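You operate a simulated robot arm through the tools that you are given. There is no shell and no other tool.

The job below is to be done with a simulated robot arm. You get a single attempt, and the scene is never put back.

Task
Put things in order on the plan bench top. At the end: the orange brush stands where the black seal with a yellow tab stood; the split yellow seal with a grip stands where the white capped pouch with an orange band stood; the white capped pouch with an orange band is on the green done tray; the yellow beaker stands where the orange brush stood; the black seal with a yellow tab stands where the split yellow seal with a grip stood; whatever was shut is shut again. Leave all else as you found it, and nothing knocked over.

The check looks at the end state, three seconds after you hand in, the way a careful person would. Anything else that was tipped, shoved, dropped, spilled or broken makes it a failure. A push-on lid holds only when it is set on centred and level and pressed home; a screw cap is set on level and turned clockwise until tight.

Robot
A 6-joint arm with a two-finger gripper, fixed in place. Base frame: the origin is at the foot of the arm, x ahead of it, y to its left, z up; the work surface is at about z = 0. Units: m, degrees, N and s.
With the tool pointing down near the work surface it reaches from about 0.18 to 0.48 m from the base axis. Its first joint turns from -66.0 to 66.0 degrees. Payload 1.76 kg.
The tool frame sits at the grasp point between the pads (the TCP): z along the fingers, y along the line on which they close. The tips reach 0.029 m beyond it. The gripper opens to 0.082 m; its body begins 0.058 m behind the TCP.
Orientation is that of the tool frame in the base frame, as [roll, pitch, yaw] about the fixed x, y, z axes, in that order (R = Rz(yaw) Ry(pitch) Rx(roll)). With the fingers straight down and closing along the base's y, the tool's x points along the base's -x, its y along +y and its z along -z.

Tools
- The arm moves only by the tool play_rows. Its argument "increments" is a list of rows, each an object of numbers (a shift or turn left out is 0, a gripper value left out holds the last): "rx", "ry", "rz": the turn, a rotation vector about the tool's x, y, z in units of 60 degrees (1.0 is 60 degrees); "tx", "ty", "tz": the shift along the tool's x, y, z in units of 250 mm (1.0 is 250 mm); "fingers": the opening, from 0 (shut) to 1 (fully open). In form: [{"rx": .., "ry": .., "rz": .., "tx": .., "ty": .., "tz": .., "fingers": ..}, ...]. A call has 1 to 20 rows; each row is the pose to reach, as a shift and turn from the pose commanded when the call began, along the tool's axes at that moment. A call with a number of a shift or a turn outside -1 to 1 is refused whole. Rows are played at 5 a second. More than 0.05 m and 8.6 degrees between two rows, or a gripper value outside its range, and nothing of the call is played. A pose out of reach is approached as far as the arm can. The call stops where the force on the tool passes 40 N (or 10 N more than at its start, if that is more) or the arm is blocked; 0.2 s more then pass. The fingers move at their own pace (about 0.2035 m/s each) and stop on an object; they squeeze with about 21 N. The grip force told is the motor's: it shows also when the fingers shut on nothing. Time passes only in rows, and 0.2 s behind the last, so rows that repeat a pose let the fingers close. The reply holds the time, the measured pose of the TCP, the force on the tool along the base axes, the opening and the grip force, in the units named above and with some noise, with the torque about the TCP (base axes, N m) and any sound that the robot's microphone picked up.
- Cameras (640 x 400 px; columns grow to the right, rows downward): "scene" is fixed at [0.0482, 0.3262, 0.4369]; the picture's right is [-0.84, -0.54, 0.00], its down [-0.29, 0.45, -0.85] and it looks along [0.46, -0.71, -0.53] (base axes); focal length 266 px, centre (320, 200). "wrist" rides on the gripper at [0.079, 0.004, -0.089] in the tool frame; the picture's right is [-0.05, 1.00, 0.00], its down [-0.71, -0.04, -0.71] and it looks along [-0.71, -0.04, 0.71] (tool axes); focal length 256 px, centre (320, 200).
- camera(camera): a new picture of that camera. No time passes.
- probe_pixels(camera, pixels): there is no depth. For up to 12 entries [column, row, z] of the newest picture of that camera ("zoom" is the newest enlarged one), the place [x, y] in the base frame at which the ray of that pixel passes the height z, good to about 0.003 m, but the place of the scene camera against the robot may be out by one fixed shift of up to 0.018 m in any direction. No time passes.
- inspect(camera, box): a new picture of the part [left, top, right, bottom] of that camera's present view, enlarged. No time passes.
- sign_off(): hands the job in; it is judged then, once.

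Leave the gripper open and the arm clear of the work at the hand-in unless told otherwise.

The tools are called after "Emit:" as a command line: name --argument value ..., lists and objects as JSON in quotes. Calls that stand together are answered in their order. play_rows: Moves the arm, as the interface text tells. Its arguments: {"type":"object","properties":{"increments":{"type":"array"}},"required":["increments"]} The other tools are called the same way: camera (camera) takes a picture; probe_pixels (camera, pixels) gives the place at which the rays of pixels pass given heights; inspect (camera, box) takes an enlarged picture of a part of a camera's view; sign_off () hands the job in.

At the start:

```text
clock: 0.0
tcp_pos: [0.3178, 0.004, 0.2622]
ee_rot: [180.0, 0.0, 180.0]
ft_force: [0.2, 0.2, 0.1]
wrist_torque: [0.0, 0.01, 0.02]
gripper_width: 0.082
gripper_force: 0.1
```

scene: 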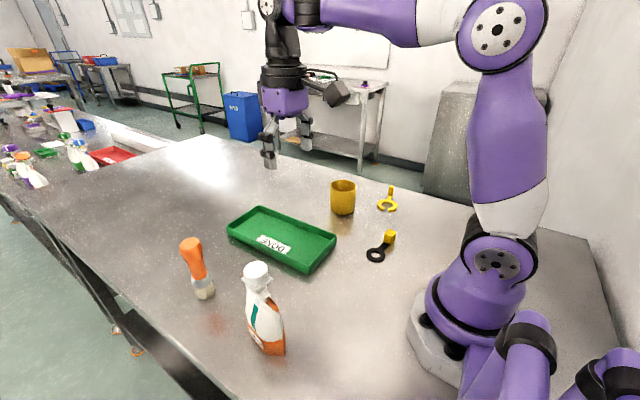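
wrist: 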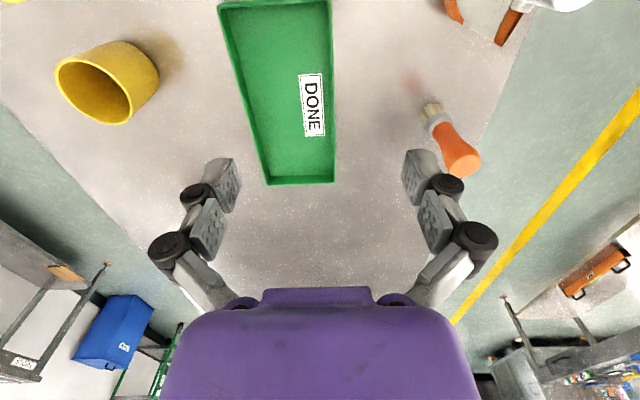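

I'll start by taking enlarged views of the objects in the scene camera (tray around (282,240), brush (197,268), pouch (263,310), beaker (343,197), two seals (388,200) and (380,247)).

Emit:
inspect --camera "scene" --box '[310, 160, 430, 280]'

Emit:
inspect --camera "scene" --box '[160, 220, 320, 370]'

Emit:
inspect --camera "wrist" --box '[0, 0, 640, 220]'

```text
3.33 times, centred on (370, 220) of scene
```

zoom: 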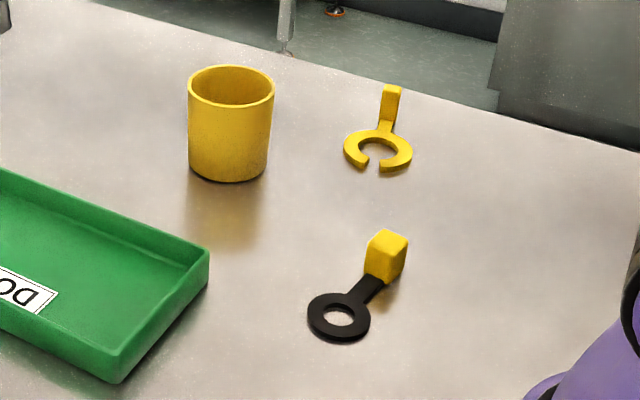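

```text
2.67 times, centred on (240, 295) of scene
```

zoom: 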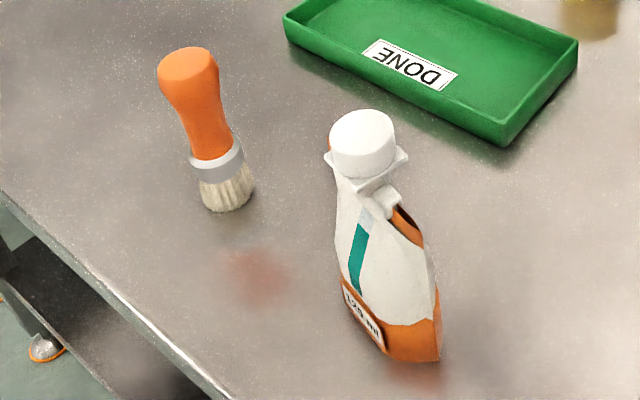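

```text
1.00 times, centred on (320, 110) of wrist (not enlarged: the box is as wide or as high as the picture)
```

zoom: 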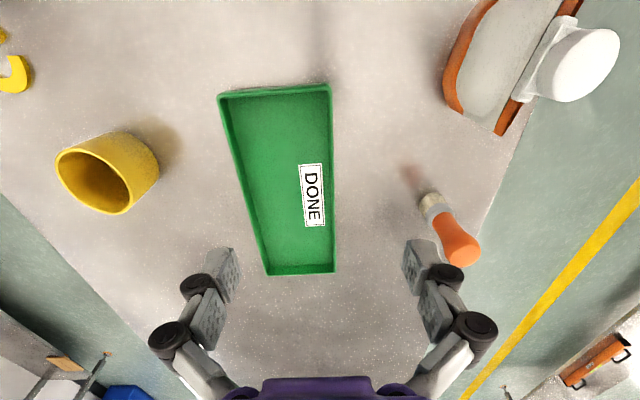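

The zoom of the wrist view shows the tray, brush, beaker, and pouch. I'll probe table-level points in it, and the same features in the scene camera, to compare the two for the fixed shift.

Emit:
probe_pixels --camera "zoom" --pixels '[[268, 275, 0.02], [335, 272, 0.02], [218, 94, 0.02], [331, 85, 0.02], [312, 195, 0.003], [428, 197, 0.0], [145, 140, 0.0], [92, 182, 0.06], [460, 250, 0.09], [480, 75, 0.0], [450, 200, 0.0], [12, 75, 0.0]]'

Emit:
probe_pixels --camera "scene" --pixels '[[228, 230, 0.02], [260, 206, 0.02], [336, 236, 0.02], [305, 266, 0.02], [273, 244, 0.003], [206, 295, 0.0], [343, 211, 0.0], [343, 184, 0.06], [191, 243, 0.09], [265, 352, 0.0], [376, 256, 0.0], [387, 205, 0.0]]'

```text
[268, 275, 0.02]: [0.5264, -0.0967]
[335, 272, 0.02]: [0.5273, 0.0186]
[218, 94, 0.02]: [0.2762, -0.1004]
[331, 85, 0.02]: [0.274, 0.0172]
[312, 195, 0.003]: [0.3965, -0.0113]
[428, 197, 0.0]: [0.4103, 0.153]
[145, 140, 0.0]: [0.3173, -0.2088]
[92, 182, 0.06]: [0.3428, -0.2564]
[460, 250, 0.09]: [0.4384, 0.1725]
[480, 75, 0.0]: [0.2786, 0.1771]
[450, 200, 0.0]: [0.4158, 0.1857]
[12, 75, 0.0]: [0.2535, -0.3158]
```

```text
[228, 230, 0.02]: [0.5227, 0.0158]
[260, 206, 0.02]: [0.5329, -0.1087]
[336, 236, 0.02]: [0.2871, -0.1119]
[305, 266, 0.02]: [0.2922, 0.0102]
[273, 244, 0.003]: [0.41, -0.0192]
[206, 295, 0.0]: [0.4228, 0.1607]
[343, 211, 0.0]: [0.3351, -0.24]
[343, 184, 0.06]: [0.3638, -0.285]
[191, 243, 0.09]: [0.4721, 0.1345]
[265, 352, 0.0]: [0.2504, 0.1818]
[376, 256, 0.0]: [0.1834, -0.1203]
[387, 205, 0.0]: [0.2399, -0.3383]
```

Comparing the tray label, the wrist gives (0.397,-0.011) and the scene gives (0.410,-0.019), so the scene camera is off by roughly (+0.013,-0.008). The wrist camera is the one to trust. Next I'll move high over towards the pouch (about x 0.24, y 0.19) for a closer wrist view. The arm stays at about z 0.30, well clear of everything.

Emit:
play_rows --increments '[{"tx": 0.079, "ty": 0.101, "tz": -0.027, "rz": -0.106, "fingers": 1}, {"tx": 0.157, "ty": 0.201, "tz": -0.053, "rz": -0.211}, {"tx": 0.236, "ty": 0.302, "tz": -0.08, "rz": -0.317}, {"tx": 0.315, "ty": 0.403, "tz": -0.107, "rz": -0.422}, {"tx": 0.393, "ty": 0.503, "tz": -0.133, "rz": -0.528}, {"tx": 0.472, "ty": 0.604, "tz": -0.16, "rz": -0.633}]'

Emit:
camera --camera "wrist"

Emit:
camera --camera "scene"

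```text
clock: 1.4
tcp_pos: [0.1993, 0.1552, 0.3024]
ee_rot: [-179.9, 0.0, -142.0]
ft_force: [0.5, 0.3, -0.5]
wrist_torque: [0.03, -0.01, -0.01]
gripper_width: 0.082
gripper_force: 0.1
```

```text
taken
```

wrist: 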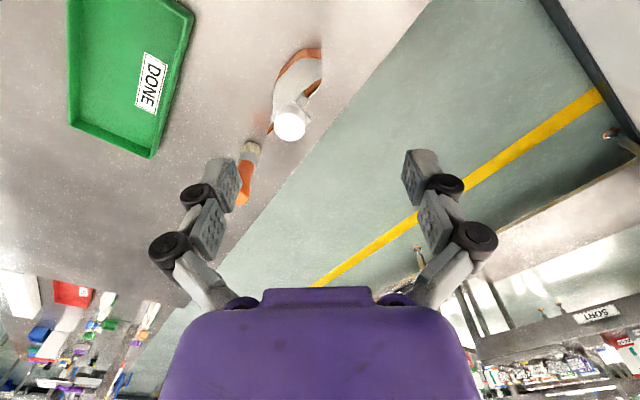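

```text
taken
```

scene: 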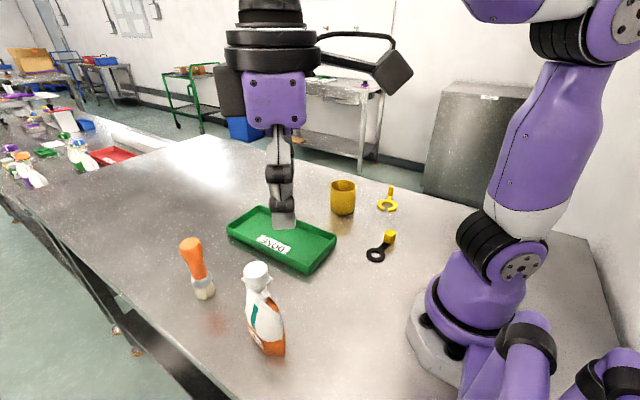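

The pouch is at about (298,90) in the wrist view. I'll zoom in on it.

Emit:
inspect --camera "wrist" --box '[230, 30, 390, 160]'

Emit:
inspect --camera "scene" --box '[220, 250, 310, 365]'

```text
3.08 times, centred on (310, 95) of wrist
```

zoom: 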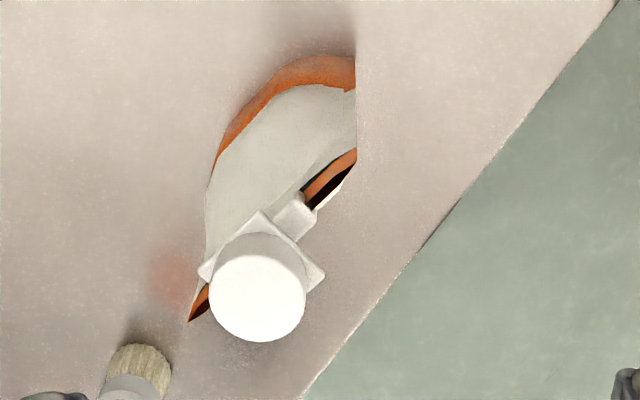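

```text
3.48 times, centred on (265, 308) of scene
```

zoom: 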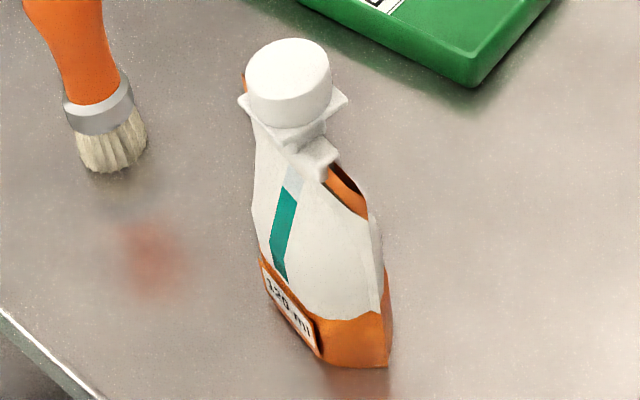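

Now I'll probe the cap top centre and some pouch base points in both views, at several assumed heights, to find the pouch's height and position. First is the scene zoom, which is the newest. Cap top is (290,72) and base corners are (388,365), (322,355), (262,258).

Emit:
probe_pixels --camera "zoom" --pixels '[[290, 72, 0.1], [290, 72, 0.12], [290, 72, 0.14], [290, 72, 0.16], [388, 367, 0.0], [325, 360, 0.0], [262, 285, 0.0], [388, 310, 0.0], [290, 135, 0.1], [290, 135, 0.12], [110, 168, 0.0], [150, 265, 0.0]]'

Emit:
probe_pixels --camera "wrist" --pixels '[[289.5, 126.8, 0.1], [289.5, 126.8, 0.12], [289.5, 126.8, 0.14], [289.5, 126.8, 0.16], [321, 48, 0.0], [301, 48, 0.0], [277, 82, 0.0], [271, 134, 0.0], [321, 81, 0.05], [321, 81, 0.1], [268, 134, 0.1], [268, 134, 0.05]]'

```text
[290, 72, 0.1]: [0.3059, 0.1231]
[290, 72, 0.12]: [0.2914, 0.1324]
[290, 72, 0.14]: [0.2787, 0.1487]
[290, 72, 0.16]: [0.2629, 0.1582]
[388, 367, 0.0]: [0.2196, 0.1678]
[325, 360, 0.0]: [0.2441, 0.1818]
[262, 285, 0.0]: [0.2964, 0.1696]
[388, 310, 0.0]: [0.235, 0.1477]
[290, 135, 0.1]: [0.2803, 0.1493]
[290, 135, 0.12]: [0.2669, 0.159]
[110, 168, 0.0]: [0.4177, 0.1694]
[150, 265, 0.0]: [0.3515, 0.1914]
```

```text
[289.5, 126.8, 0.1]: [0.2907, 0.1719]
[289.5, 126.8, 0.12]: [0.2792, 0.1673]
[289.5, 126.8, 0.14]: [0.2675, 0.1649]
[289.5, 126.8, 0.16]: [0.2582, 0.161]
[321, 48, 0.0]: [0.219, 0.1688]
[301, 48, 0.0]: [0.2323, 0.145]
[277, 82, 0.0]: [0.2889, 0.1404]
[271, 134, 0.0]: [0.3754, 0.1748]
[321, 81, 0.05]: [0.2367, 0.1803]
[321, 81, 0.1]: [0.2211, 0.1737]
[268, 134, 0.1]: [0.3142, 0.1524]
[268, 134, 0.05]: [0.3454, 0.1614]
```

Triangulating the two views puts the cap top at z ≈ 0.147 and about (0.263,0.163). I'll lower the arm 0.10 m for a closer wrist view. The tips stay at about z 0.17, above the cap and offset from it.

Emit:
play_rows --increments '[{"tz": 0.1}, {"tz": 0.2}, {"tz": 0.3}, {"tz": 0.4}]'

Emit:
inspect --camera "wrist" --box '[200, 0, 440, 200]'

```text
clock: 2.4
tcp_pos: [0.1992, 0.155, 0.2027]
ee_rot: [180.0, -0.1, -142.1]
ft_force: [-0.7, -0.4, 0.2]
wrist_torque: [-0.03, -0.04, 0.03]
gripper_width: 0.0818
gripper_force: 0.0
```

```text
2.00 times, centred on (320, 100) of wrist
```

zoom: 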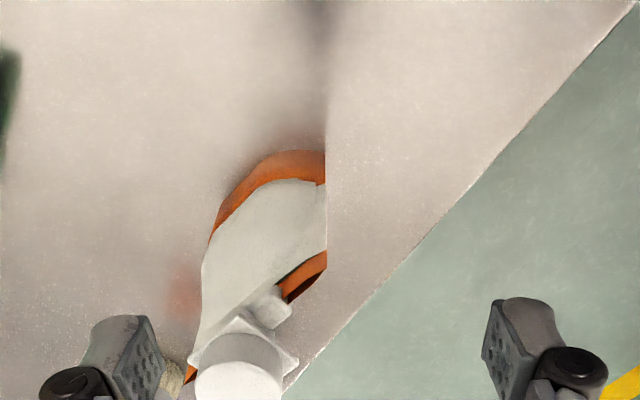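

The side seam of the pouch shows as a vertical edge at zoom column 325, and the curved base runs (325,151)→(275,155)→(240,190)→(211,236). I'll probe these at z=0, and the top features at their heights.

Emit:
probe_pixels --camera "zoom" --pixels '[[325, 151, 0.0], [275, 154, 0.0], [240, 188, 0.0], [211, 236, 0.0], [187, 380, 0.06], [187, 380, 0.09], [325, 265, 0.06], [325, 265, 0.08], [325, 265, 0.1], [238, 385, 0.147], [281, 305, 0.1], [241, 340, 0.12]]'

Emit:
camera --camera "wrist"

```text
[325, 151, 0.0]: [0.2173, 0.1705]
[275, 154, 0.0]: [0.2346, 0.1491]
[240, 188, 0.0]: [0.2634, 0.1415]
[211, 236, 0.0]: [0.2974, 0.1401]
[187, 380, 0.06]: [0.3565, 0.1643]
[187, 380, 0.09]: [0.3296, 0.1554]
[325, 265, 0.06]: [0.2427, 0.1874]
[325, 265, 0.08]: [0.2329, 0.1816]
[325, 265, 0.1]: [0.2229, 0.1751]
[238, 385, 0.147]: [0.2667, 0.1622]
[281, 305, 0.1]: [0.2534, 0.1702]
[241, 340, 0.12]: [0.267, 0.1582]
```

```text
taken
```

wrist: 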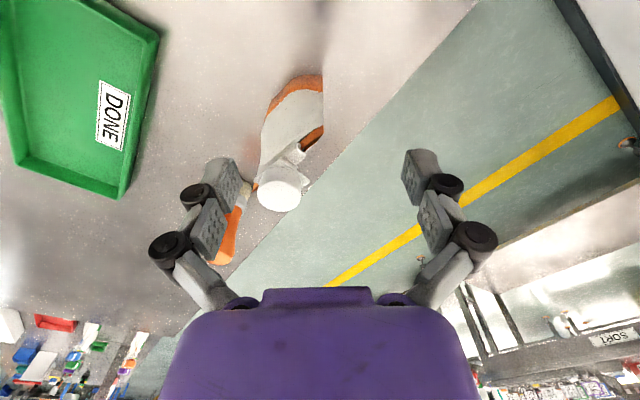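

The pouch's wide axis runs roughly along x: right seam near (0.217,0.170), cap near (0.265,0.163), about -8°. Its base is about 0.045 thick. I'll zoom tightly on the cap and flange to decide where to grip.

Emit:
inspect --camera "scene" --box '[238, 255, 290, 295]'

Emit:
inspect --camera "wrist" --box '[240, 120, 350, 220]'

Emit:
inspect --camera "scene" --box '[235, 290, 300, 360]'

```text
10.00 times, centred on (264, 275) of scene
```

zoom: 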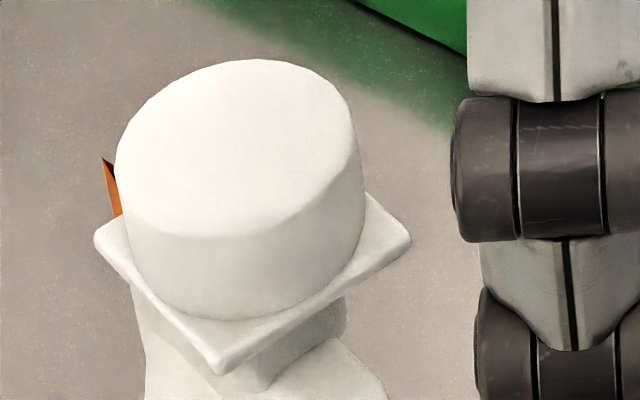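

```text
4.00 times, centred on (295, 170) of wrist
```

zoom: 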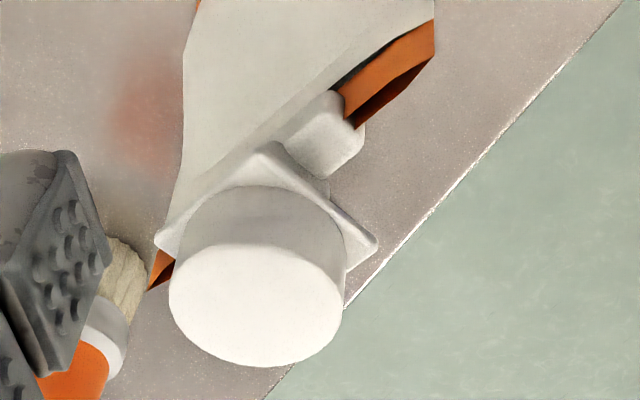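

```text
5.71 times, centred on (268, 325) of scene
```

zoom: 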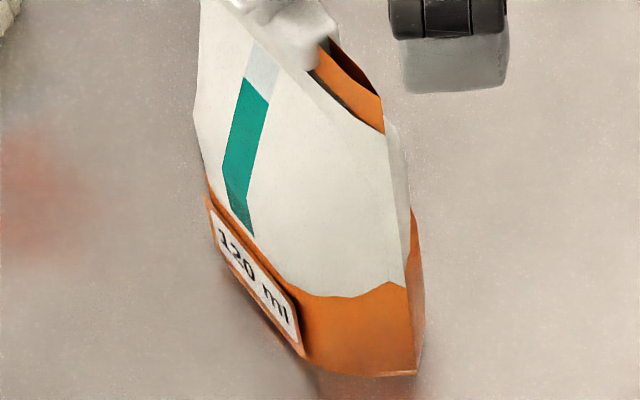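

The flange under the cap is square and slightly larger than the cap. It belongs to the spout, so it's a good thing to grip: closing across y, the pads bear on the flange edges and not only on the cap. I'll probe the flange corners (4x zoom: left (157,243), top (265,145), right (375,245)) to get its yaw.

Emit:
probe_pixels --camera "wrist" --pixels '[[254.25, 180.75, 0.13], [281.25, 156.25, 0.13], [308.75, 181.25, 0.13], [252.5, 192.5, 0.105], [323, 131, 0.105], [323, 134, 0.11], [279, 196, 0.147]]'

```text
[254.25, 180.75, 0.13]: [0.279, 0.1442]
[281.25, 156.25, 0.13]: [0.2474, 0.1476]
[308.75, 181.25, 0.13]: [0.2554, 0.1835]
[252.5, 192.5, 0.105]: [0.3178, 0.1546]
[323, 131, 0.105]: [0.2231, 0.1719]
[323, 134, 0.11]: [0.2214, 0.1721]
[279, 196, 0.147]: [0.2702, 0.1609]
```

The flange centre is about (0.266,0.163) with edges rotated about -9°. I'll rise a little to z 0.24, move over that point, and turn the tool to yaw 171°, so the fingers close across the pouch's thin side. Then I'll look before descending.

Emit:
play_rows --increments '[{"tz": -0.08, "rz": 0.13}, {"tx": -0.046, "ty": -0.028, "tz": -0.15, "rz": 0.26}, {"tx": -0.092, "ty": -0.056, "tz": -0.15, "rz": 0.39}, {"tx": -0.139, "ty": -0.084, "tz": -0.15, "rz": 0.52}, {"tx": -0.185, "ty": -0.112, "tz": -0.15, "rz": 0.65}, {"tx": -0.231, "ty": -0.14, "tz": -0.15, "rz": 0.783}]'

Emit:
inspect --camera "wrist" --box '[160, 100, 480, 300]'

Emit:
camera --camera "scene"

```text
clock: 3.8
tcp_pos: [0.2668, 0.1635, 0.2397]
ee_rot: [179.9, 0.0, 171.0]
ft_force: [-0.1, -0.5, -0.1]
wrist_torque: [0.01, 0.02, 0.0]
gripper_width: 0.0821
gripper_force: 0.0
```

```text
2.00 times, centred on (320, 200) of wrist
```

zoom: 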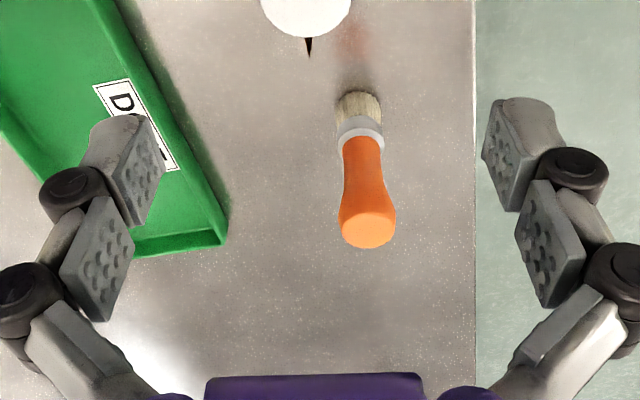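

```text
taken
```

scene: 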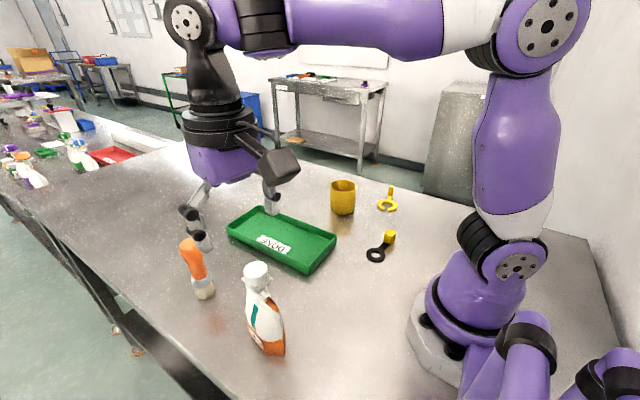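

The fingers hover over the pouch at z 0.24. I'll check the cap's centring in the wrist view before descending.

Emit:
inspect --camera "wrist" --box '[240, 20, 400, 120]'

```text
4.00 times, centred on (320, 70) of wrist
```

zoom: 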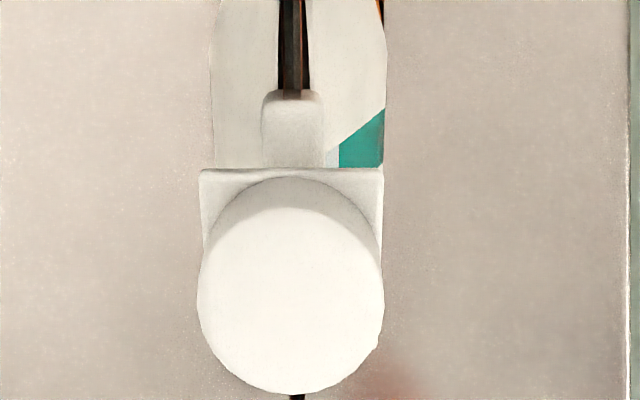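

The alignment looks good: the flange edges are parallel to the image axes. I'll probe the flange corners and cap centre for the exact offset from the TCP.

Emit:
probe_pixels --camera "zoom" --pixels '[[200, 172, 0.13], [383, 172, 0.13], [290, 300, 0.147], [293, 95, 0.11], [296, 396, 0.105], [212, 20, 0.05], [386, 20, 0.05]]'

```text
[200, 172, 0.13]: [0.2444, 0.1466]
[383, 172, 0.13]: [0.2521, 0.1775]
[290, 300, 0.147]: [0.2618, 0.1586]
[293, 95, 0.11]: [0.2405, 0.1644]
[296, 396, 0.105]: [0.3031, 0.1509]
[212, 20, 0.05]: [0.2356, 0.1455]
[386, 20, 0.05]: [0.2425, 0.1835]
```

The camera's 3° roll means the pouch sits at about -12°, so I want yaw 168° and centre (0.264,0.159). I'll correct that, then descend to TCP z ≈ 0.118. That puts the flange level with the pads, the palm at 0.176, and the tips at 0.089.

Emit:
play_rows --increments '[{"tx": 0.005, "ty": -0.018, "rz": 0.05}, {"tx": 0.005, "ty": -0.018, "rz": 0.05, "tz": 0.14}, {"tx": 0.005, "ty": -0.018, "rz": 0.05, "tz": 0.28}, {"tx": 0.005, "ty": -0.018, "rz": 0.05, "tz": 0.38}, {"tx": 0.005, "ty": -0.018, "rz": 0.05, "tz": 0.44}, {"tx": 0.005, "ty": -0.018, "rz": 0.05, "tz": 0.486}]'

Emit:
camera --camera "wrist"

Emit:
inspect --camera "scene" --box '[180, 200, 340, 360]'

```text
clock: 5.2
tcp_pos: [0.2646, 0.1579, 0.1174]
ee_rot: [180.0, 0.0, 167.9]
ft_force: [-0.4, 0.6, 0.4]
wrist_torque: [0.0, -0.02, 0.04]
gripper_width: 0.082
gripper_force: 0.0
```

```text
taken
```

wrist: 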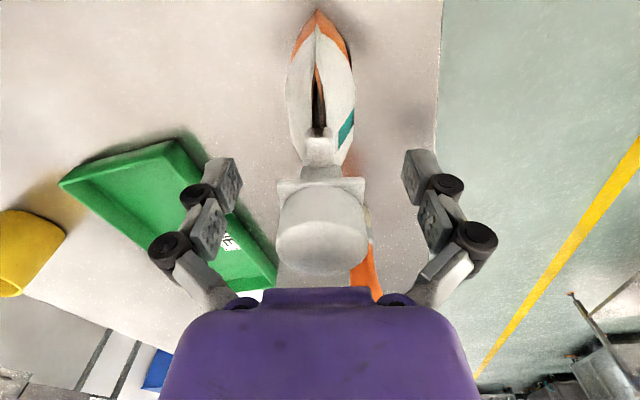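

```text
2.50 times, centred on (260, 280) of scene
```

zoom: 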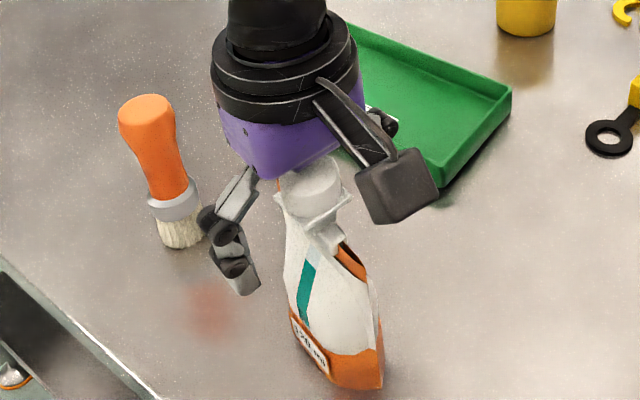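

The pouch is centred between the fingers: the flange spans columns 278–366 and the inner pad edges are at about 240 and 403. I'll close gradually.

Emit:
play_rows --increments '[{"fingers": 0.7}, {"fingers": 0.55}, {"fingers": 0.48}, {"fingers": 0.42}, {"fingers": 0.36}, {"fingers": 0.3}, {"fingers": 0.2}, {"fingers": 0.0}, {"fingers": 0.0}, {"fingers": 0.0}]'

Emit:
camera --camera "wrist"

Emit:
inspect --camera "scene" --box '[180, 200, 340, 360]'

```text
clock: 7.4
tcp_pos: [0.2644, 0.1589, 0.117]
ee_rot: [180.0, 0.1, 168.1]
ft_force: [-0.1, 0.3, 0.0]
wrist_torque: [-0.05, 0.1, -0.01]
gripper_width: 0.0294
gripper_force: 21.3
```

```text
taken
```

wrist: 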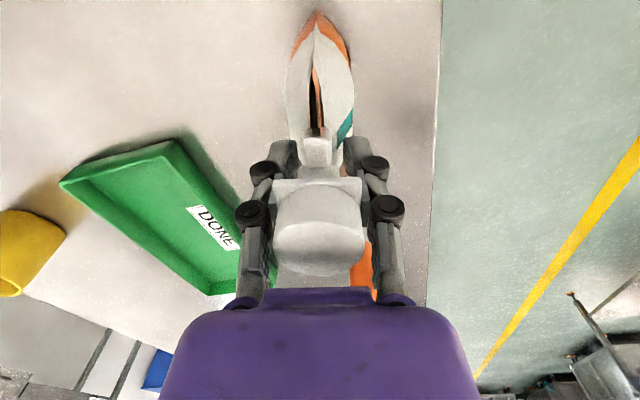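

```text
2.50 times, centred on (260, 280) of scene
```

zoom: 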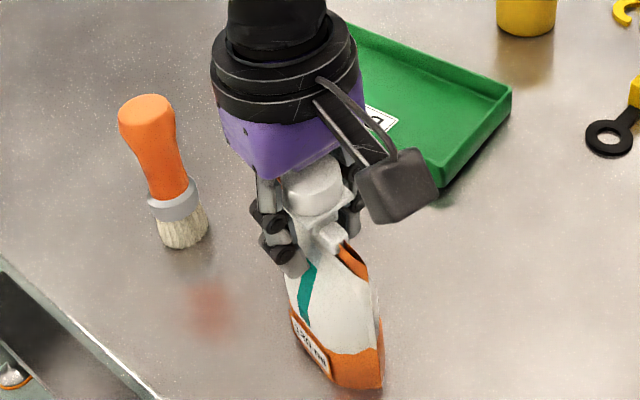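

The pads closed to 29 mm on the body just under the flange, with the flange resting above the pads. I'll lift 20 mm slowly and check.

Emit:
play_rows --increments '[{"tz": -0.02}, {"tz": -0.04}, {"tz": -0.06}, {"tz": -0.08}, {"tz": -0.08}]'

Emit:
inspect --camera "scene" --box '[180, 200, 340, 360]'

Emit:
camera --camera "wrist"

```text
clock: 8.6
tcp_pos: [0.2642, 0.1593, 0.1388]
ee_rot: [-179.9, 0.0, 167.9]
ft_force: [-0.5, 0.0, -1.1]
wrist_torque: [0.0, -0.03, 0.0]
gripper_width: 0.0297
gripper_force: 20.5
```

```text
2.50 times, centred on (260, 280) of scene
```

zoom: 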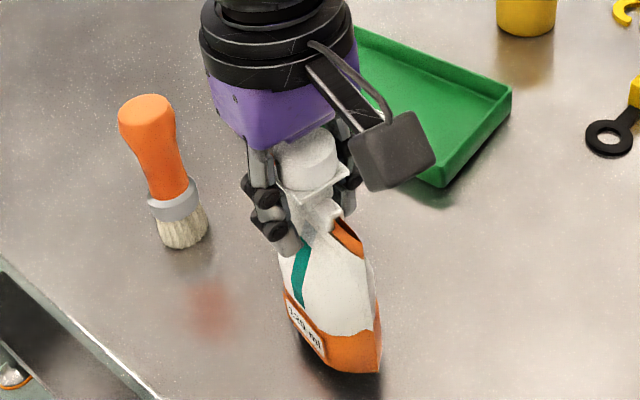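

```text
taken
```

wrist: 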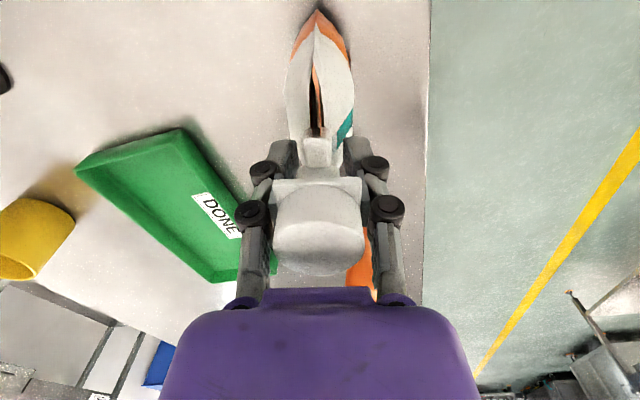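

The pouch came up cleanly, with a weight of about 1.1 N and hanging straight. I'll carry it at a base height of about 0.08 m over to the tray around (0.38,-0.042), turning to yaw 180° so its wide side runs along the tray.

Emit:
play_rows --increments '[{"tz": -0.08}, {"tz": -0.16}, {"tz": -0.244}, {"tx": -0.062, "ty": -0.069, "tz": -0.244, "rz": -0.02}, {"tx": -0.14, "ty": -0.155, "tz": -0.244, "rz": -0.05}, {"tx": -0.22, "ty": -0.245, "tz": -0.244, "rz": -0.08}, {"tx": -0.31, "ty": -0.345, "tz": -0.244, "rz": -0.11}, {"tx": -0.4, "ty": -0.445, "tz": -0.244, "rz": -0.14}, {"tx": -0.49, "ty": -0.545, "tz": -0.244, "rz": -0.17}, {"tx": -0.57, "ty": -0.635, "tz": -0.244, "rz": -0.19}, {"tx": -0.621, "ty": -0.69, "tz": -0.244, "rz": -0.2}, {"tx": -0.621, "ty": -0.69, "tz": -0.244, "rz": -0.2}]'

Emit:
camera --camera "wrist"

Emit:
camera --camera "scene"

```text
clock: 11.2
tcp_pos: [0.3817, -0.0417, 0.2001]
ee_rot: [-179.9, -0.1, -179.9]
ft_force: [-0.4, -0.5, -0.7]
wrist_torque: [0.01, 0.0, 0.01]
gripper_width: 0.0292
gripper_force: 21.4
```

```text
taken
```

wrist: 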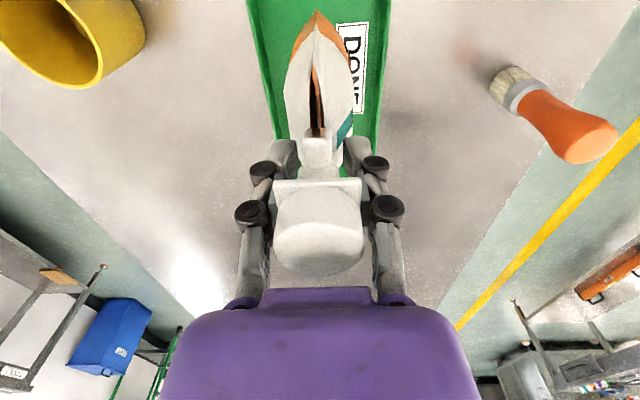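

```text
taken
```

scene: 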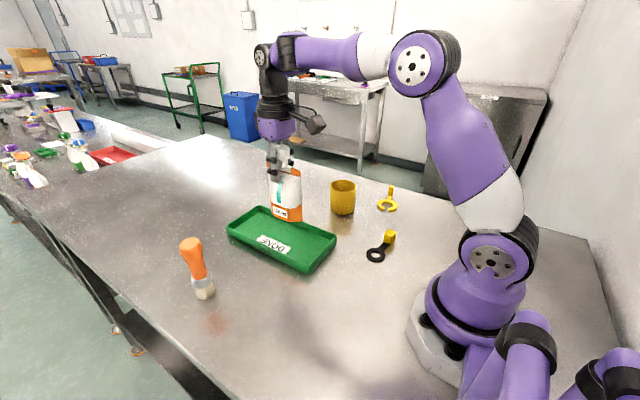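

The pouch hangs over the tray and is centred laterally, with its tip at column 318 and the tray spanning about 250–385. I'll lower it to just above the tray floor.

Emit:
play_rows --increments '[{"tz": 0.08}, {"tz": 0.16}, {"tz": 0.22}, {"tz": 0.26}, {"tz": 0.28}, {"tz": 0.29}]'

Emit:
inspect --camera "scene" --box '[220, 150, 350, 280]'

```text
clock: 12.6
tcp_pos: [0.3813, -0.0425, 0.1266]
ee_rot: [180.0, 0.0, 180.0]
ft_force: [0.7, 0.1, 0.0]
wrist_torque: [0.01, -0.02, 0.03]
gripper_width: 0.0295
gripper_force: 21.1
```

```text
3.08 times, centred on (285, 215) of scene
```

zoom: 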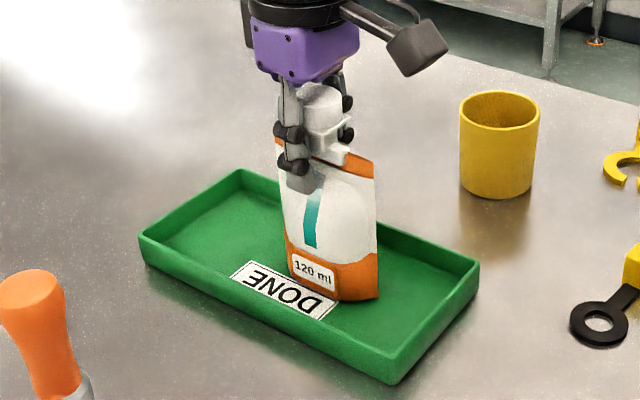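

The base looks just about at the tray floor. I'll lower in small steps and watch the force.

Emit:
play_rows --increments '[{"tz": 0.006}, {"tz": 0.012}, {"tz": 0.012}]'

```text
clock: 13.4
tcp_pos: [0.3796, -0.0418, 0.1237]
ee_rot: [-179.9, 0.0, -179.9]
ft_force: [-0.1, 0.2, -0.9]
wrist_torque: [-0.01, 0.01, 0.02]
gripper_width: 0.0295
gripper_force: 20.9
```

Emit:
play_rows --increments '[{"tz": 0.006}, {"tz": 0.012}, {"tz": 0.012}]'

```text
clock: 14.2
tcp_pos: [0.3806, -0.0416, 0.1223]
ee_rot: [180.0, 0.2, -180.0]
ft_force: [-3.8, 1.6, 18.9]
wrist_torque: [-0.02, -0.07, 0.0]
gripper_width: 0.0294
gripper_force: 21.1
```

The pouch is in contact with the tray floor (18.9 N). I'll ease up about 1.5 mm to remove the preload, then open slowly.

Emit:
play_rows --increments '[{"tz": -0.006}, {"tz": -0.006}]'

```text
clock: 14.8
tcp_pos: [0.3806, -0.0423, 0.1225]
ee_rot: [-180.0, -0.1, 180.0]
ft_force: [-0.1, -0.4, 1.2]
wrist_torque: [-0.01, -0.14, -0.01]
gripper_width: 0.0292
gripper_force: 21.3
```

The force is now about 1 N, so the pouch rests lightly on the tray. I'll open the fingers gradually.

Emit:
play_rows --increments '[{"fingers": 0.38}, {"fingers": 0.42}, {"fingers": 0.5}, {"fingers": 0.6}, {"fingers": 0.75}, {"fingers": 1.0}, {"fingers": 1.0}]'

Emit:
camera --camera "wrist"

Emit:
inspect --camera "scene" --box '[220, 150, 350, 280]'

```text
clock: 16.4
tcp_pos: [0.3797, -0.042, 0.1226]
ee_rot: [-180.0, 0.1, -179.9]
ft_force: [0.5, 0.2, -0.3]
wrist_torque: [0.03, -0.01, 0.01]
gripper_width: 0.0819
gripper_force: 0.1
```

```text
taken
```

wrist: 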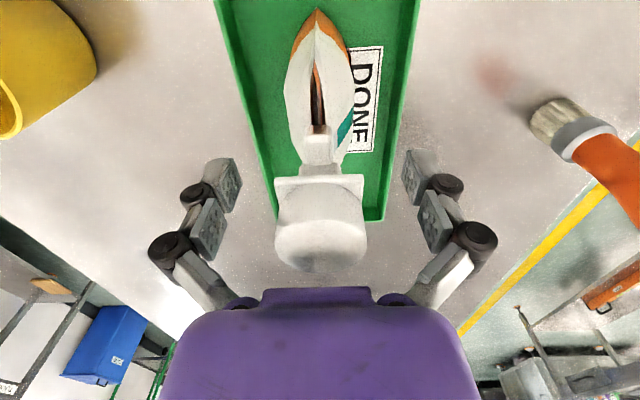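

```text
3.08 times, centred on (285, 215) of scene
```

zoom: 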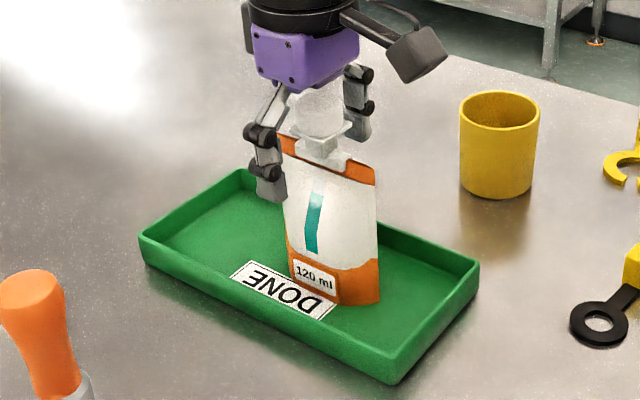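

The pouch stands upright in the tray with the cap on. I'll retreat straight up to z ≈ 0.27, then swing over towards the seals to look at the split yellow seal near (0.227,-0.33).

Emit:
play_rows --increments '[{"tz": -0.1}, {"tz": -0.25}, {"tz": -0.42}, {"tz": -0.59}, {"tx": 0.097, "ty": -0.115, "tz": -0.59, "rz": 0.116}, {"tx": 0.193, "ty": -0.23, "tz": -0.59, "rz": 0.231}, {"tx": 0.29, "ty": -0.345, "tz": -0.59, "rz": 0.347}, {"tx": 0.386, "ty": -0.46, "tz": -0.59, "rz": 0.463}, {"tx": 0.483, "ty": -0.575, "tz": -0.59, "rz": 0.578}, {"tx": 0.579, "ty": -0.69, "tz": -0.59, "rz": 0.694}, {"tx": 0.676, "ty": -0.805, "tz": -0.59, "rz": 0.81}, {"tx": 0.772, "ty": -0.92, "tz": -0.59, "rz": 0.925}]'

Emit:
camera --camera "wrist"

Emit:
camera --camera "scene"

```text
clock: 19.0
tcp_pos: [0.1861, -0.2722, 0.2697]
ee_rot: [180.0, 0.0, 124.4]
ft_force: [0.2, 0.0, -0.8]
wrist_torque: [-0.01, -0.04, 0.0]
gripper_width: 0.0821
gripper_force: 0.0
```

```text
taken
```

wrist: 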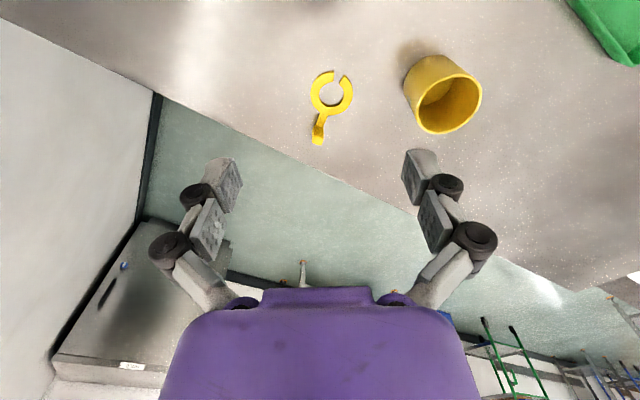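

```text
taken
```

scene: 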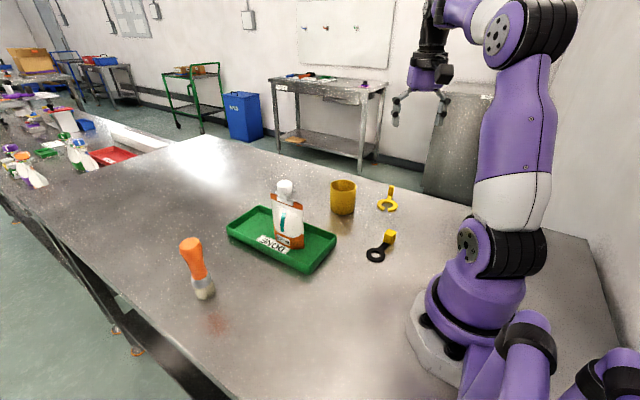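

The split seal shows at about (330,105) in the wrist view, with the beaker at (443,93). I'll zoom in on the seal and on the beaker.

Emit:
inspect --camera "wrist" --box '[400, 30, 500, 150]'

Emit:
inspect --camera "wrist" --box '[280, 55, 390, 155]'

```text
3.33 times, centred on (450, 90) of wrist
```

zoom: 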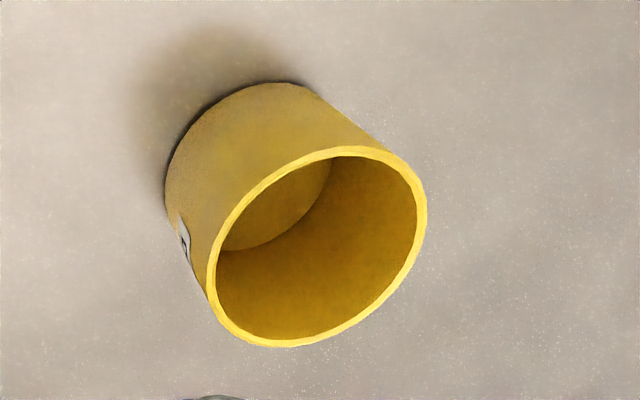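

```text
4.00 times, centred on (335, 105) of wrist
```

zoom: 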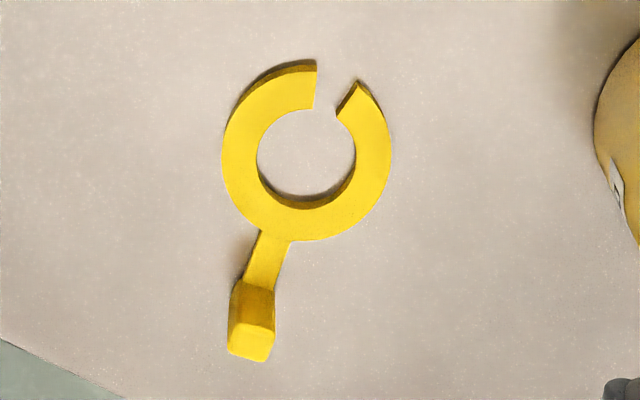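

Now I'll probe the ring edges, the gap, the arm, and the grip block of the split seal in this zoom.

Emit:
probe_pixels --camera "zoom" --pixels '[[222, 155, 0.004], [391, 160, 0.004], [300, 66, 0.004], [300, 241, 0.004], [307, 152, 0.004], [337, 95, 0.004], [250, 342, 0.02], [250, 342, 0.03], [250, 342, 0.04], [234, 282, 0.0], [275, 290, 0.004], [270, 250, 0.004]]'

Emit:
inspect --camera "scene" --box '[365, 175, 415, 220]'

```text
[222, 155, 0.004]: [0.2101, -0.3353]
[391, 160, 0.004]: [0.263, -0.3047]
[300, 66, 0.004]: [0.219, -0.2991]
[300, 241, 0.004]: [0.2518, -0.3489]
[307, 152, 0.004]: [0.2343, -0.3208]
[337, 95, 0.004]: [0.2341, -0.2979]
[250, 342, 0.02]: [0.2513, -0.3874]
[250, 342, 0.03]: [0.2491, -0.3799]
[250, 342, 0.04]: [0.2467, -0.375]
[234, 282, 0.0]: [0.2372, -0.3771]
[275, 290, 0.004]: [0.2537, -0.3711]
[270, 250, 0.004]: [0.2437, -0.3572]
```

```text
8.89 times, centred on (390, 198) of scene
```

zoom: 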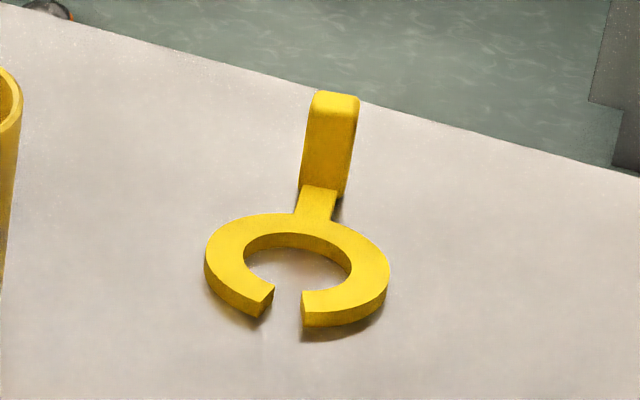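

The split seal's ring centre is about (0.236,-0.321) with outer diameter 0.06. The arm points at about -79° to an upright grip block near (0.247,-0.377), about 16 mm wide and 33 mm tall. I'll move above the grip with yaw 101° at z 0.16 for a close look.

Emit:
play_rows --increments '[{"tx": -0.097, "ty": -0.007, "tz": 0.088, "rz": 0.078}, {"tx": -0.194, "ty": -0.014, "tz": 0.176, "rz": 0.156}, {"tx": -0.29, "ty": -0.022, "tz": 0.264, "rz": 0.234}, {"tx": -0.387, "ty": -0.029, "tz": 0.352, "rz": 0.312}, {"tx": -0.484, "ty": -0.036, "tz": 0.44, "rz": 0.39}, {"tx": -0.484, "ty": -0.036, "tz": 0.44, "rz": 0.39}]'

Emit:
camera --camera "wrist"

Emit:
inspect --camera "wrist" --box '[240, 0, 400, 140]'

```text
clock: 20.4
tcp_pos: [0.2489, -0.3758, 0.1584]
ee_rot: [179.9, 0.0, 101.0]
ft_force: [0.5, 0.9, 0.2]
wrist_torque: [0.01, 0.02, -0.04]
gripper_width: 0.0822
gripper_force: 0.0
```

```text
taken
```

wrist: 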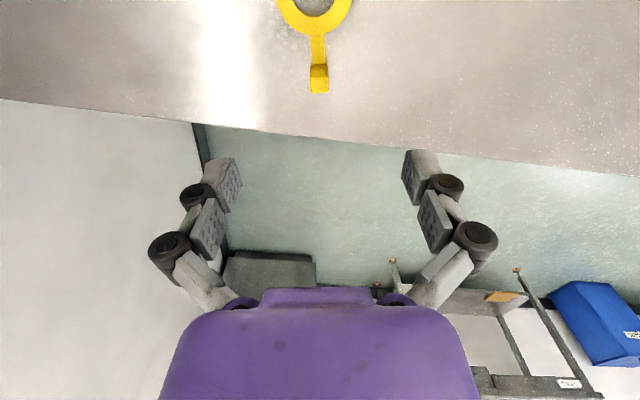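

```text
2.86 times, centred on (320, 70) of wrist
```

zoom: 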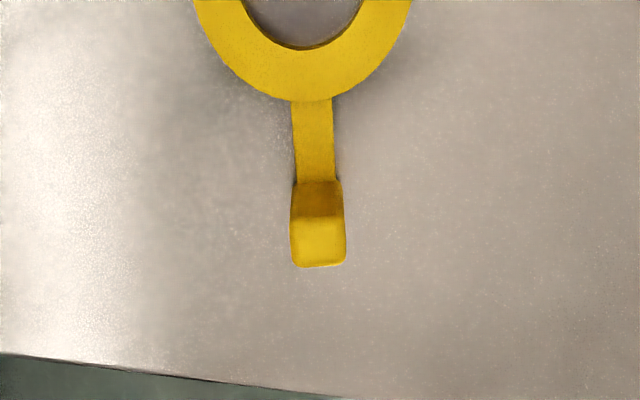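

The grip block is directly below. I'll probe its top and base corners at candidate heights.

Emit:
probe_pixels --camera "zoom" --pixels '[[293, 183, 0.004], [342, 182, 0.004], [291, 222, 0.02], [343, 220, 0.02], [291, 222, 0.03], [343, 220, 0.03], [318, 266, 0.02], [318, 266, 0.03], [317, 220, 0.03], [312, 104, 0.004], [298, 20, 0.004]]'

Emit:
inspect --camera "wrist" --box '[280, 40, 360, 110]'

```text
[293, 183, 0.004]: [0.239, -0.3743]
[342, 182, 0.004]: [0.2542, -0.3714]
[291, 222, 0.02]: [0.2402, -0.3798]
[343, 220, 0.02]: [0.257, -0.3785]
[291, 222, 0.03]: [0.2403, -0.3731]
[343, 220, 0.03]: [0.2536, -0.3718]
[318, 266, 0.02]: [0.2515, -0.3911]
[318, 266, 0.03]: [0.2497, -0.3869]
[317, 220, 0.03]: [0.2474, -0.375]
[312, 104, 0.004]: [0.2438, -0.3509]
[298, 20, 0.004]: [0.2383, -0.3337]
```

```text
5.71 times, centred on (320, 75) of wrist
```

zoom: 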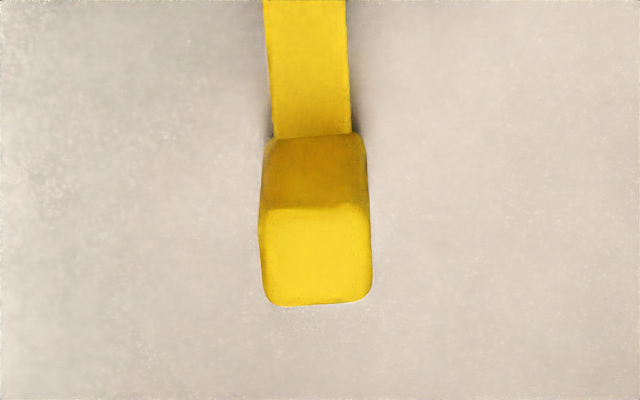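

The block spans about x 0.240–0.254 and y -0.373…-0.387, and is about 30 mm tall. I'll centre on (0.2475,-0.380) with yaw 98° and descend to TCP z 0.036, tips at about 7 mm above the surface.

Emit:
play_rows --increments '[{"tx": -0.0154, "ty": -0.0087, "rz": 0.05, "tz": 0.05}, {"tx": -0.0154, "ty": -0.0087, "rz": 0.05, "tz": 0.17}, {"tx": -0.0154, "ty": -0.0087, "rz": 0.05, "tz": 0.29}, {"tx": -0.0154, "ty": -0.0087, "rz": 0.05, "tz": 0.39}, {"tx": -0.0154, "ty": -0.0087, "rz": 0.05, "tz": 0.45}, {"tx": -0.0154, "ty": -0.0087, "rz": 0.05, "tz": 0.49}]'

Emit:
camera --camera "wrist"

Emit:
inspect --camera "scene" --box '[340, 150, 430, 230]'

```text
clock: 21.8
tcp_pos: [0.2467, -0.3805, 0.0369]
ee_rot: [-180.0, -0.1, 98.0]
ft_force: [0.2, -0.3, -0.7]
wrist_torque: [0.02, -0.01, -0.02]
gripper_width: 0.0818
gripper_force: 0.3
```

```text
taken
```

wrist: 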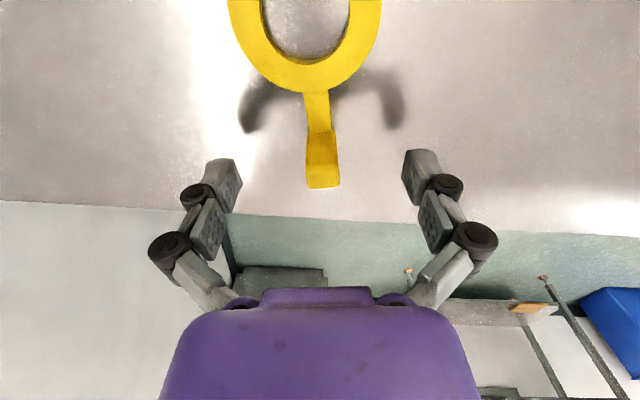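

```text
5.00 times, centred on (385, 190) of scene
```

zoom: 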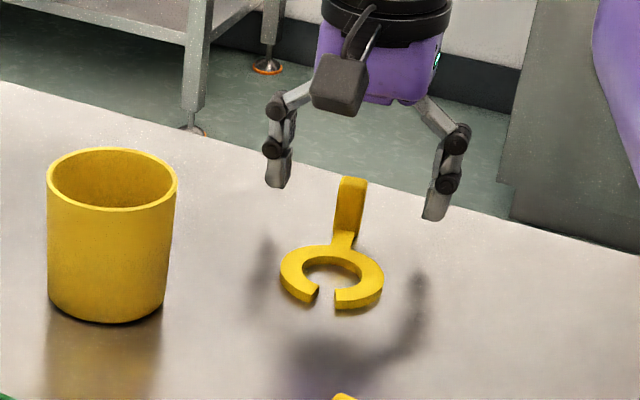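

The block is centred between the fingers (columns 305–340 against fingertips at 240/403). The open tips sit higher and swing down as they close, so I'll close gradually and watch the vertical force.

Emit:
play_rows --increments '[{"fingers": 0.7}, {"fingers": 0.5}, {"fingers": 0.4}, {"fingers": 0.32}, {"fingers": 0.28}, {"fingers": 0.24}]'

Emit:
camera --camera "wrist"

Emit:
inspect --camera "scene" --box '[340, 150, 430, 230]'

```text
clock: 23.2
tcp_pos: [0.2472, -0.3816, 0.0355]
ee_rot: [179.9, 0.0, 98.1]
ft_force: [-0.4, 0.4, -0.4]
wrist_torque: [0.01, 0.02, -0.01]
gripper_width: 0.0198
gripper_force: 0.1
```

```text
taken
```

wrist: 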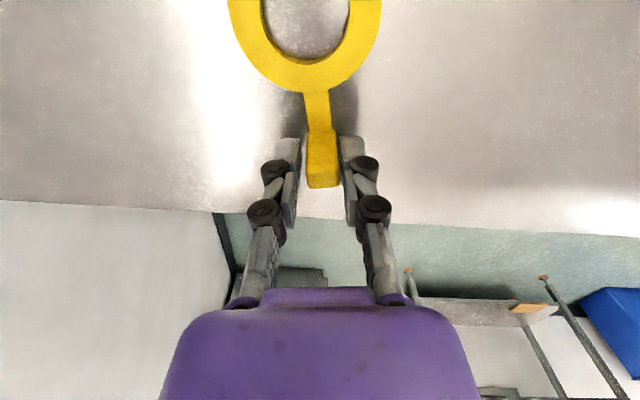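

```text
5.00 times, centred on (385, 190) of scene
```

zoom: 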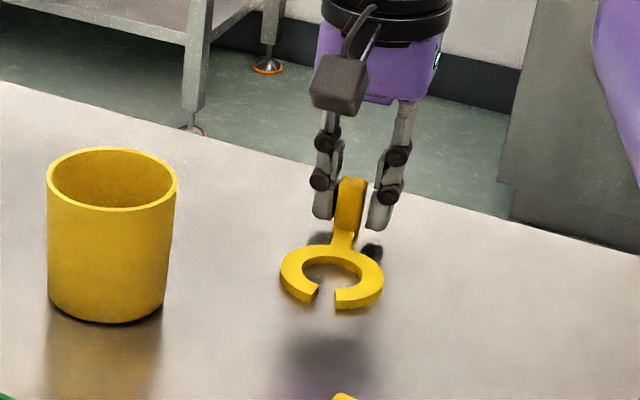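

The block is centred between the pads at a 20 mm opening. I'll squeeze and then lift 15 mm slowly.

Emit:
play_rows --increments '[{"fingers": 0.18}, {"fingers": 0.1}, {"fingers": 0.0}, {"fingers": 0.0}, {"fingers": 0.0}, {"tz": -0.02}, {"tz": -0.04}, {"tz": -0.06}, {"tz": -0.06}]'

Emit:
camera --camera "wrist"

Emit:
inspect --camera "scene" --box '[340, 150, 430, 230]'

```text
clock: 25.2
tcp_pos: [0.2479, -0.3804, 0.0514]
ee_rot: [179.9, -0.1, 98.1]
ft_force: [0.0, 0.2, 0.5]
wrist_torque: [0.0, -0.02, -0.01]
gripper_width: 0.0149
gripper_force: 21.4
```

```text
taken
```

wrist: 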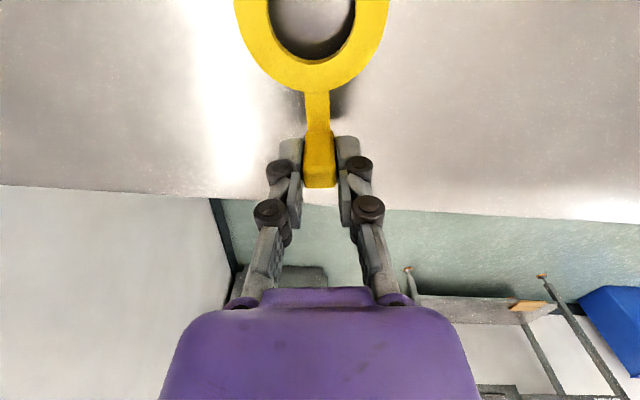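

```text
5.00 times, centred on (385, 190) of scene
```

zoom: 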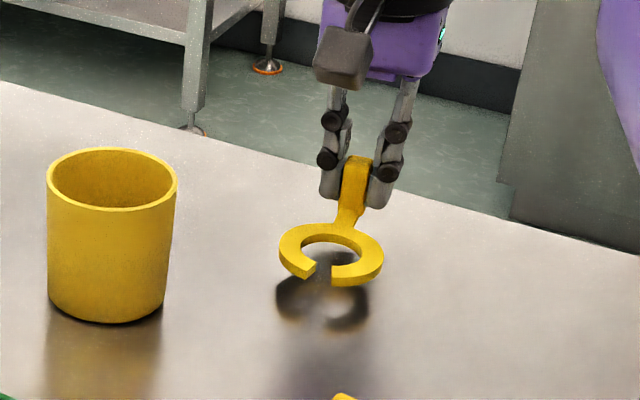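

The seal lifted level and firm at a 14.9 mm grip. I'll raise it to z ≈ 0.21, clear of the pouch and beaker, and carry it towards the pouch's former spot in stages, turning the tool along the way.

Emit:
play_rows --increments '[{"tz": -0.14}, {"tz": -0.3}, {"tz": -0.47}, {"tz": -0.634}, {"tx": 0.143, "ty": 0.035, "tz": -0.634, "rz": -0.111}, {"tx": 0.286, "ty": 0.07, "tz": -0.634, "rz": -0.222}, {"tx": 0.43, "ty": 0.105, "tz": -0.634, "rz": -0.333}, {"tx": 0.573, "ty": 0.14, "tz": -0.634, "rz": -0.444}, {"tx": 0.716, "ty": 0.175, "tz": -0.634, "rz": -0.556}, {"tx": 0.859, "ty": 0.21, "tz": -0.634, "rz": -0.667}]'

```text
clock: 27.4
tcp_pos: [0.2685, -0.1585, 0.2104]
ee_rot: [-179.9, 0.0, 138.2]
ft_force: [-0.9, 0.8, -0.7]
wrist_torque: [-0.03, 0.01, -0.03]
gripper_width: 0.0148
gripper_force: 21.1
out of reach, approached as far as the arm can: row 4
```

The seal is at (0.2685,-0.1585) and still gripped. Next is the second stage of the carry.

Emit:
play_rows --increments '[{"tx": 0.0765, "ty": 0.1015, "rz": -0.111}, {"tx": 0.153, "ty": 0.203, "rz": -0.222}, {"tx": 0.23, "ty": 0.305, "rz": -0.333}, {"tx": 0.306, "ty": 0.406, "rz": -0.444}, {"tx": 0.383, "ty": 0.508, "rz": -0.556}, {"tx": 0.459, "ty": 0.609, "rz": -0.667}]'

Emit:
camera --camera "scene"

```text
clock: 28.8
tcp_pos: [0.284, 0.0314, 0.2088]
ee_rot: [-179.9, -0.1, 178.2]
ft_force: [-0.1, -0.3, 0.3]
wrist_torque: [0.0, -0.01, 0.0]
gripper_width: 0.0149
gripper_force: 21.5
```

```text
taken
```

scene: 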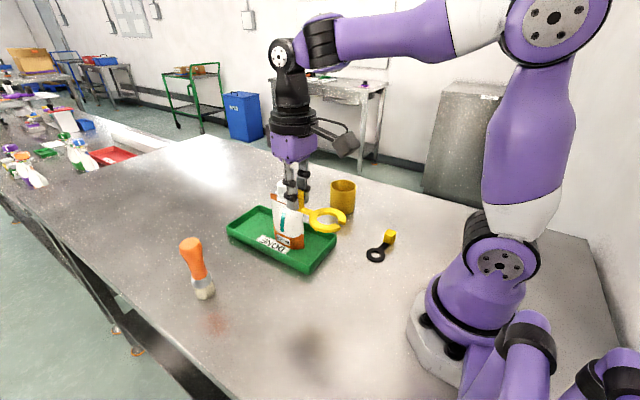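

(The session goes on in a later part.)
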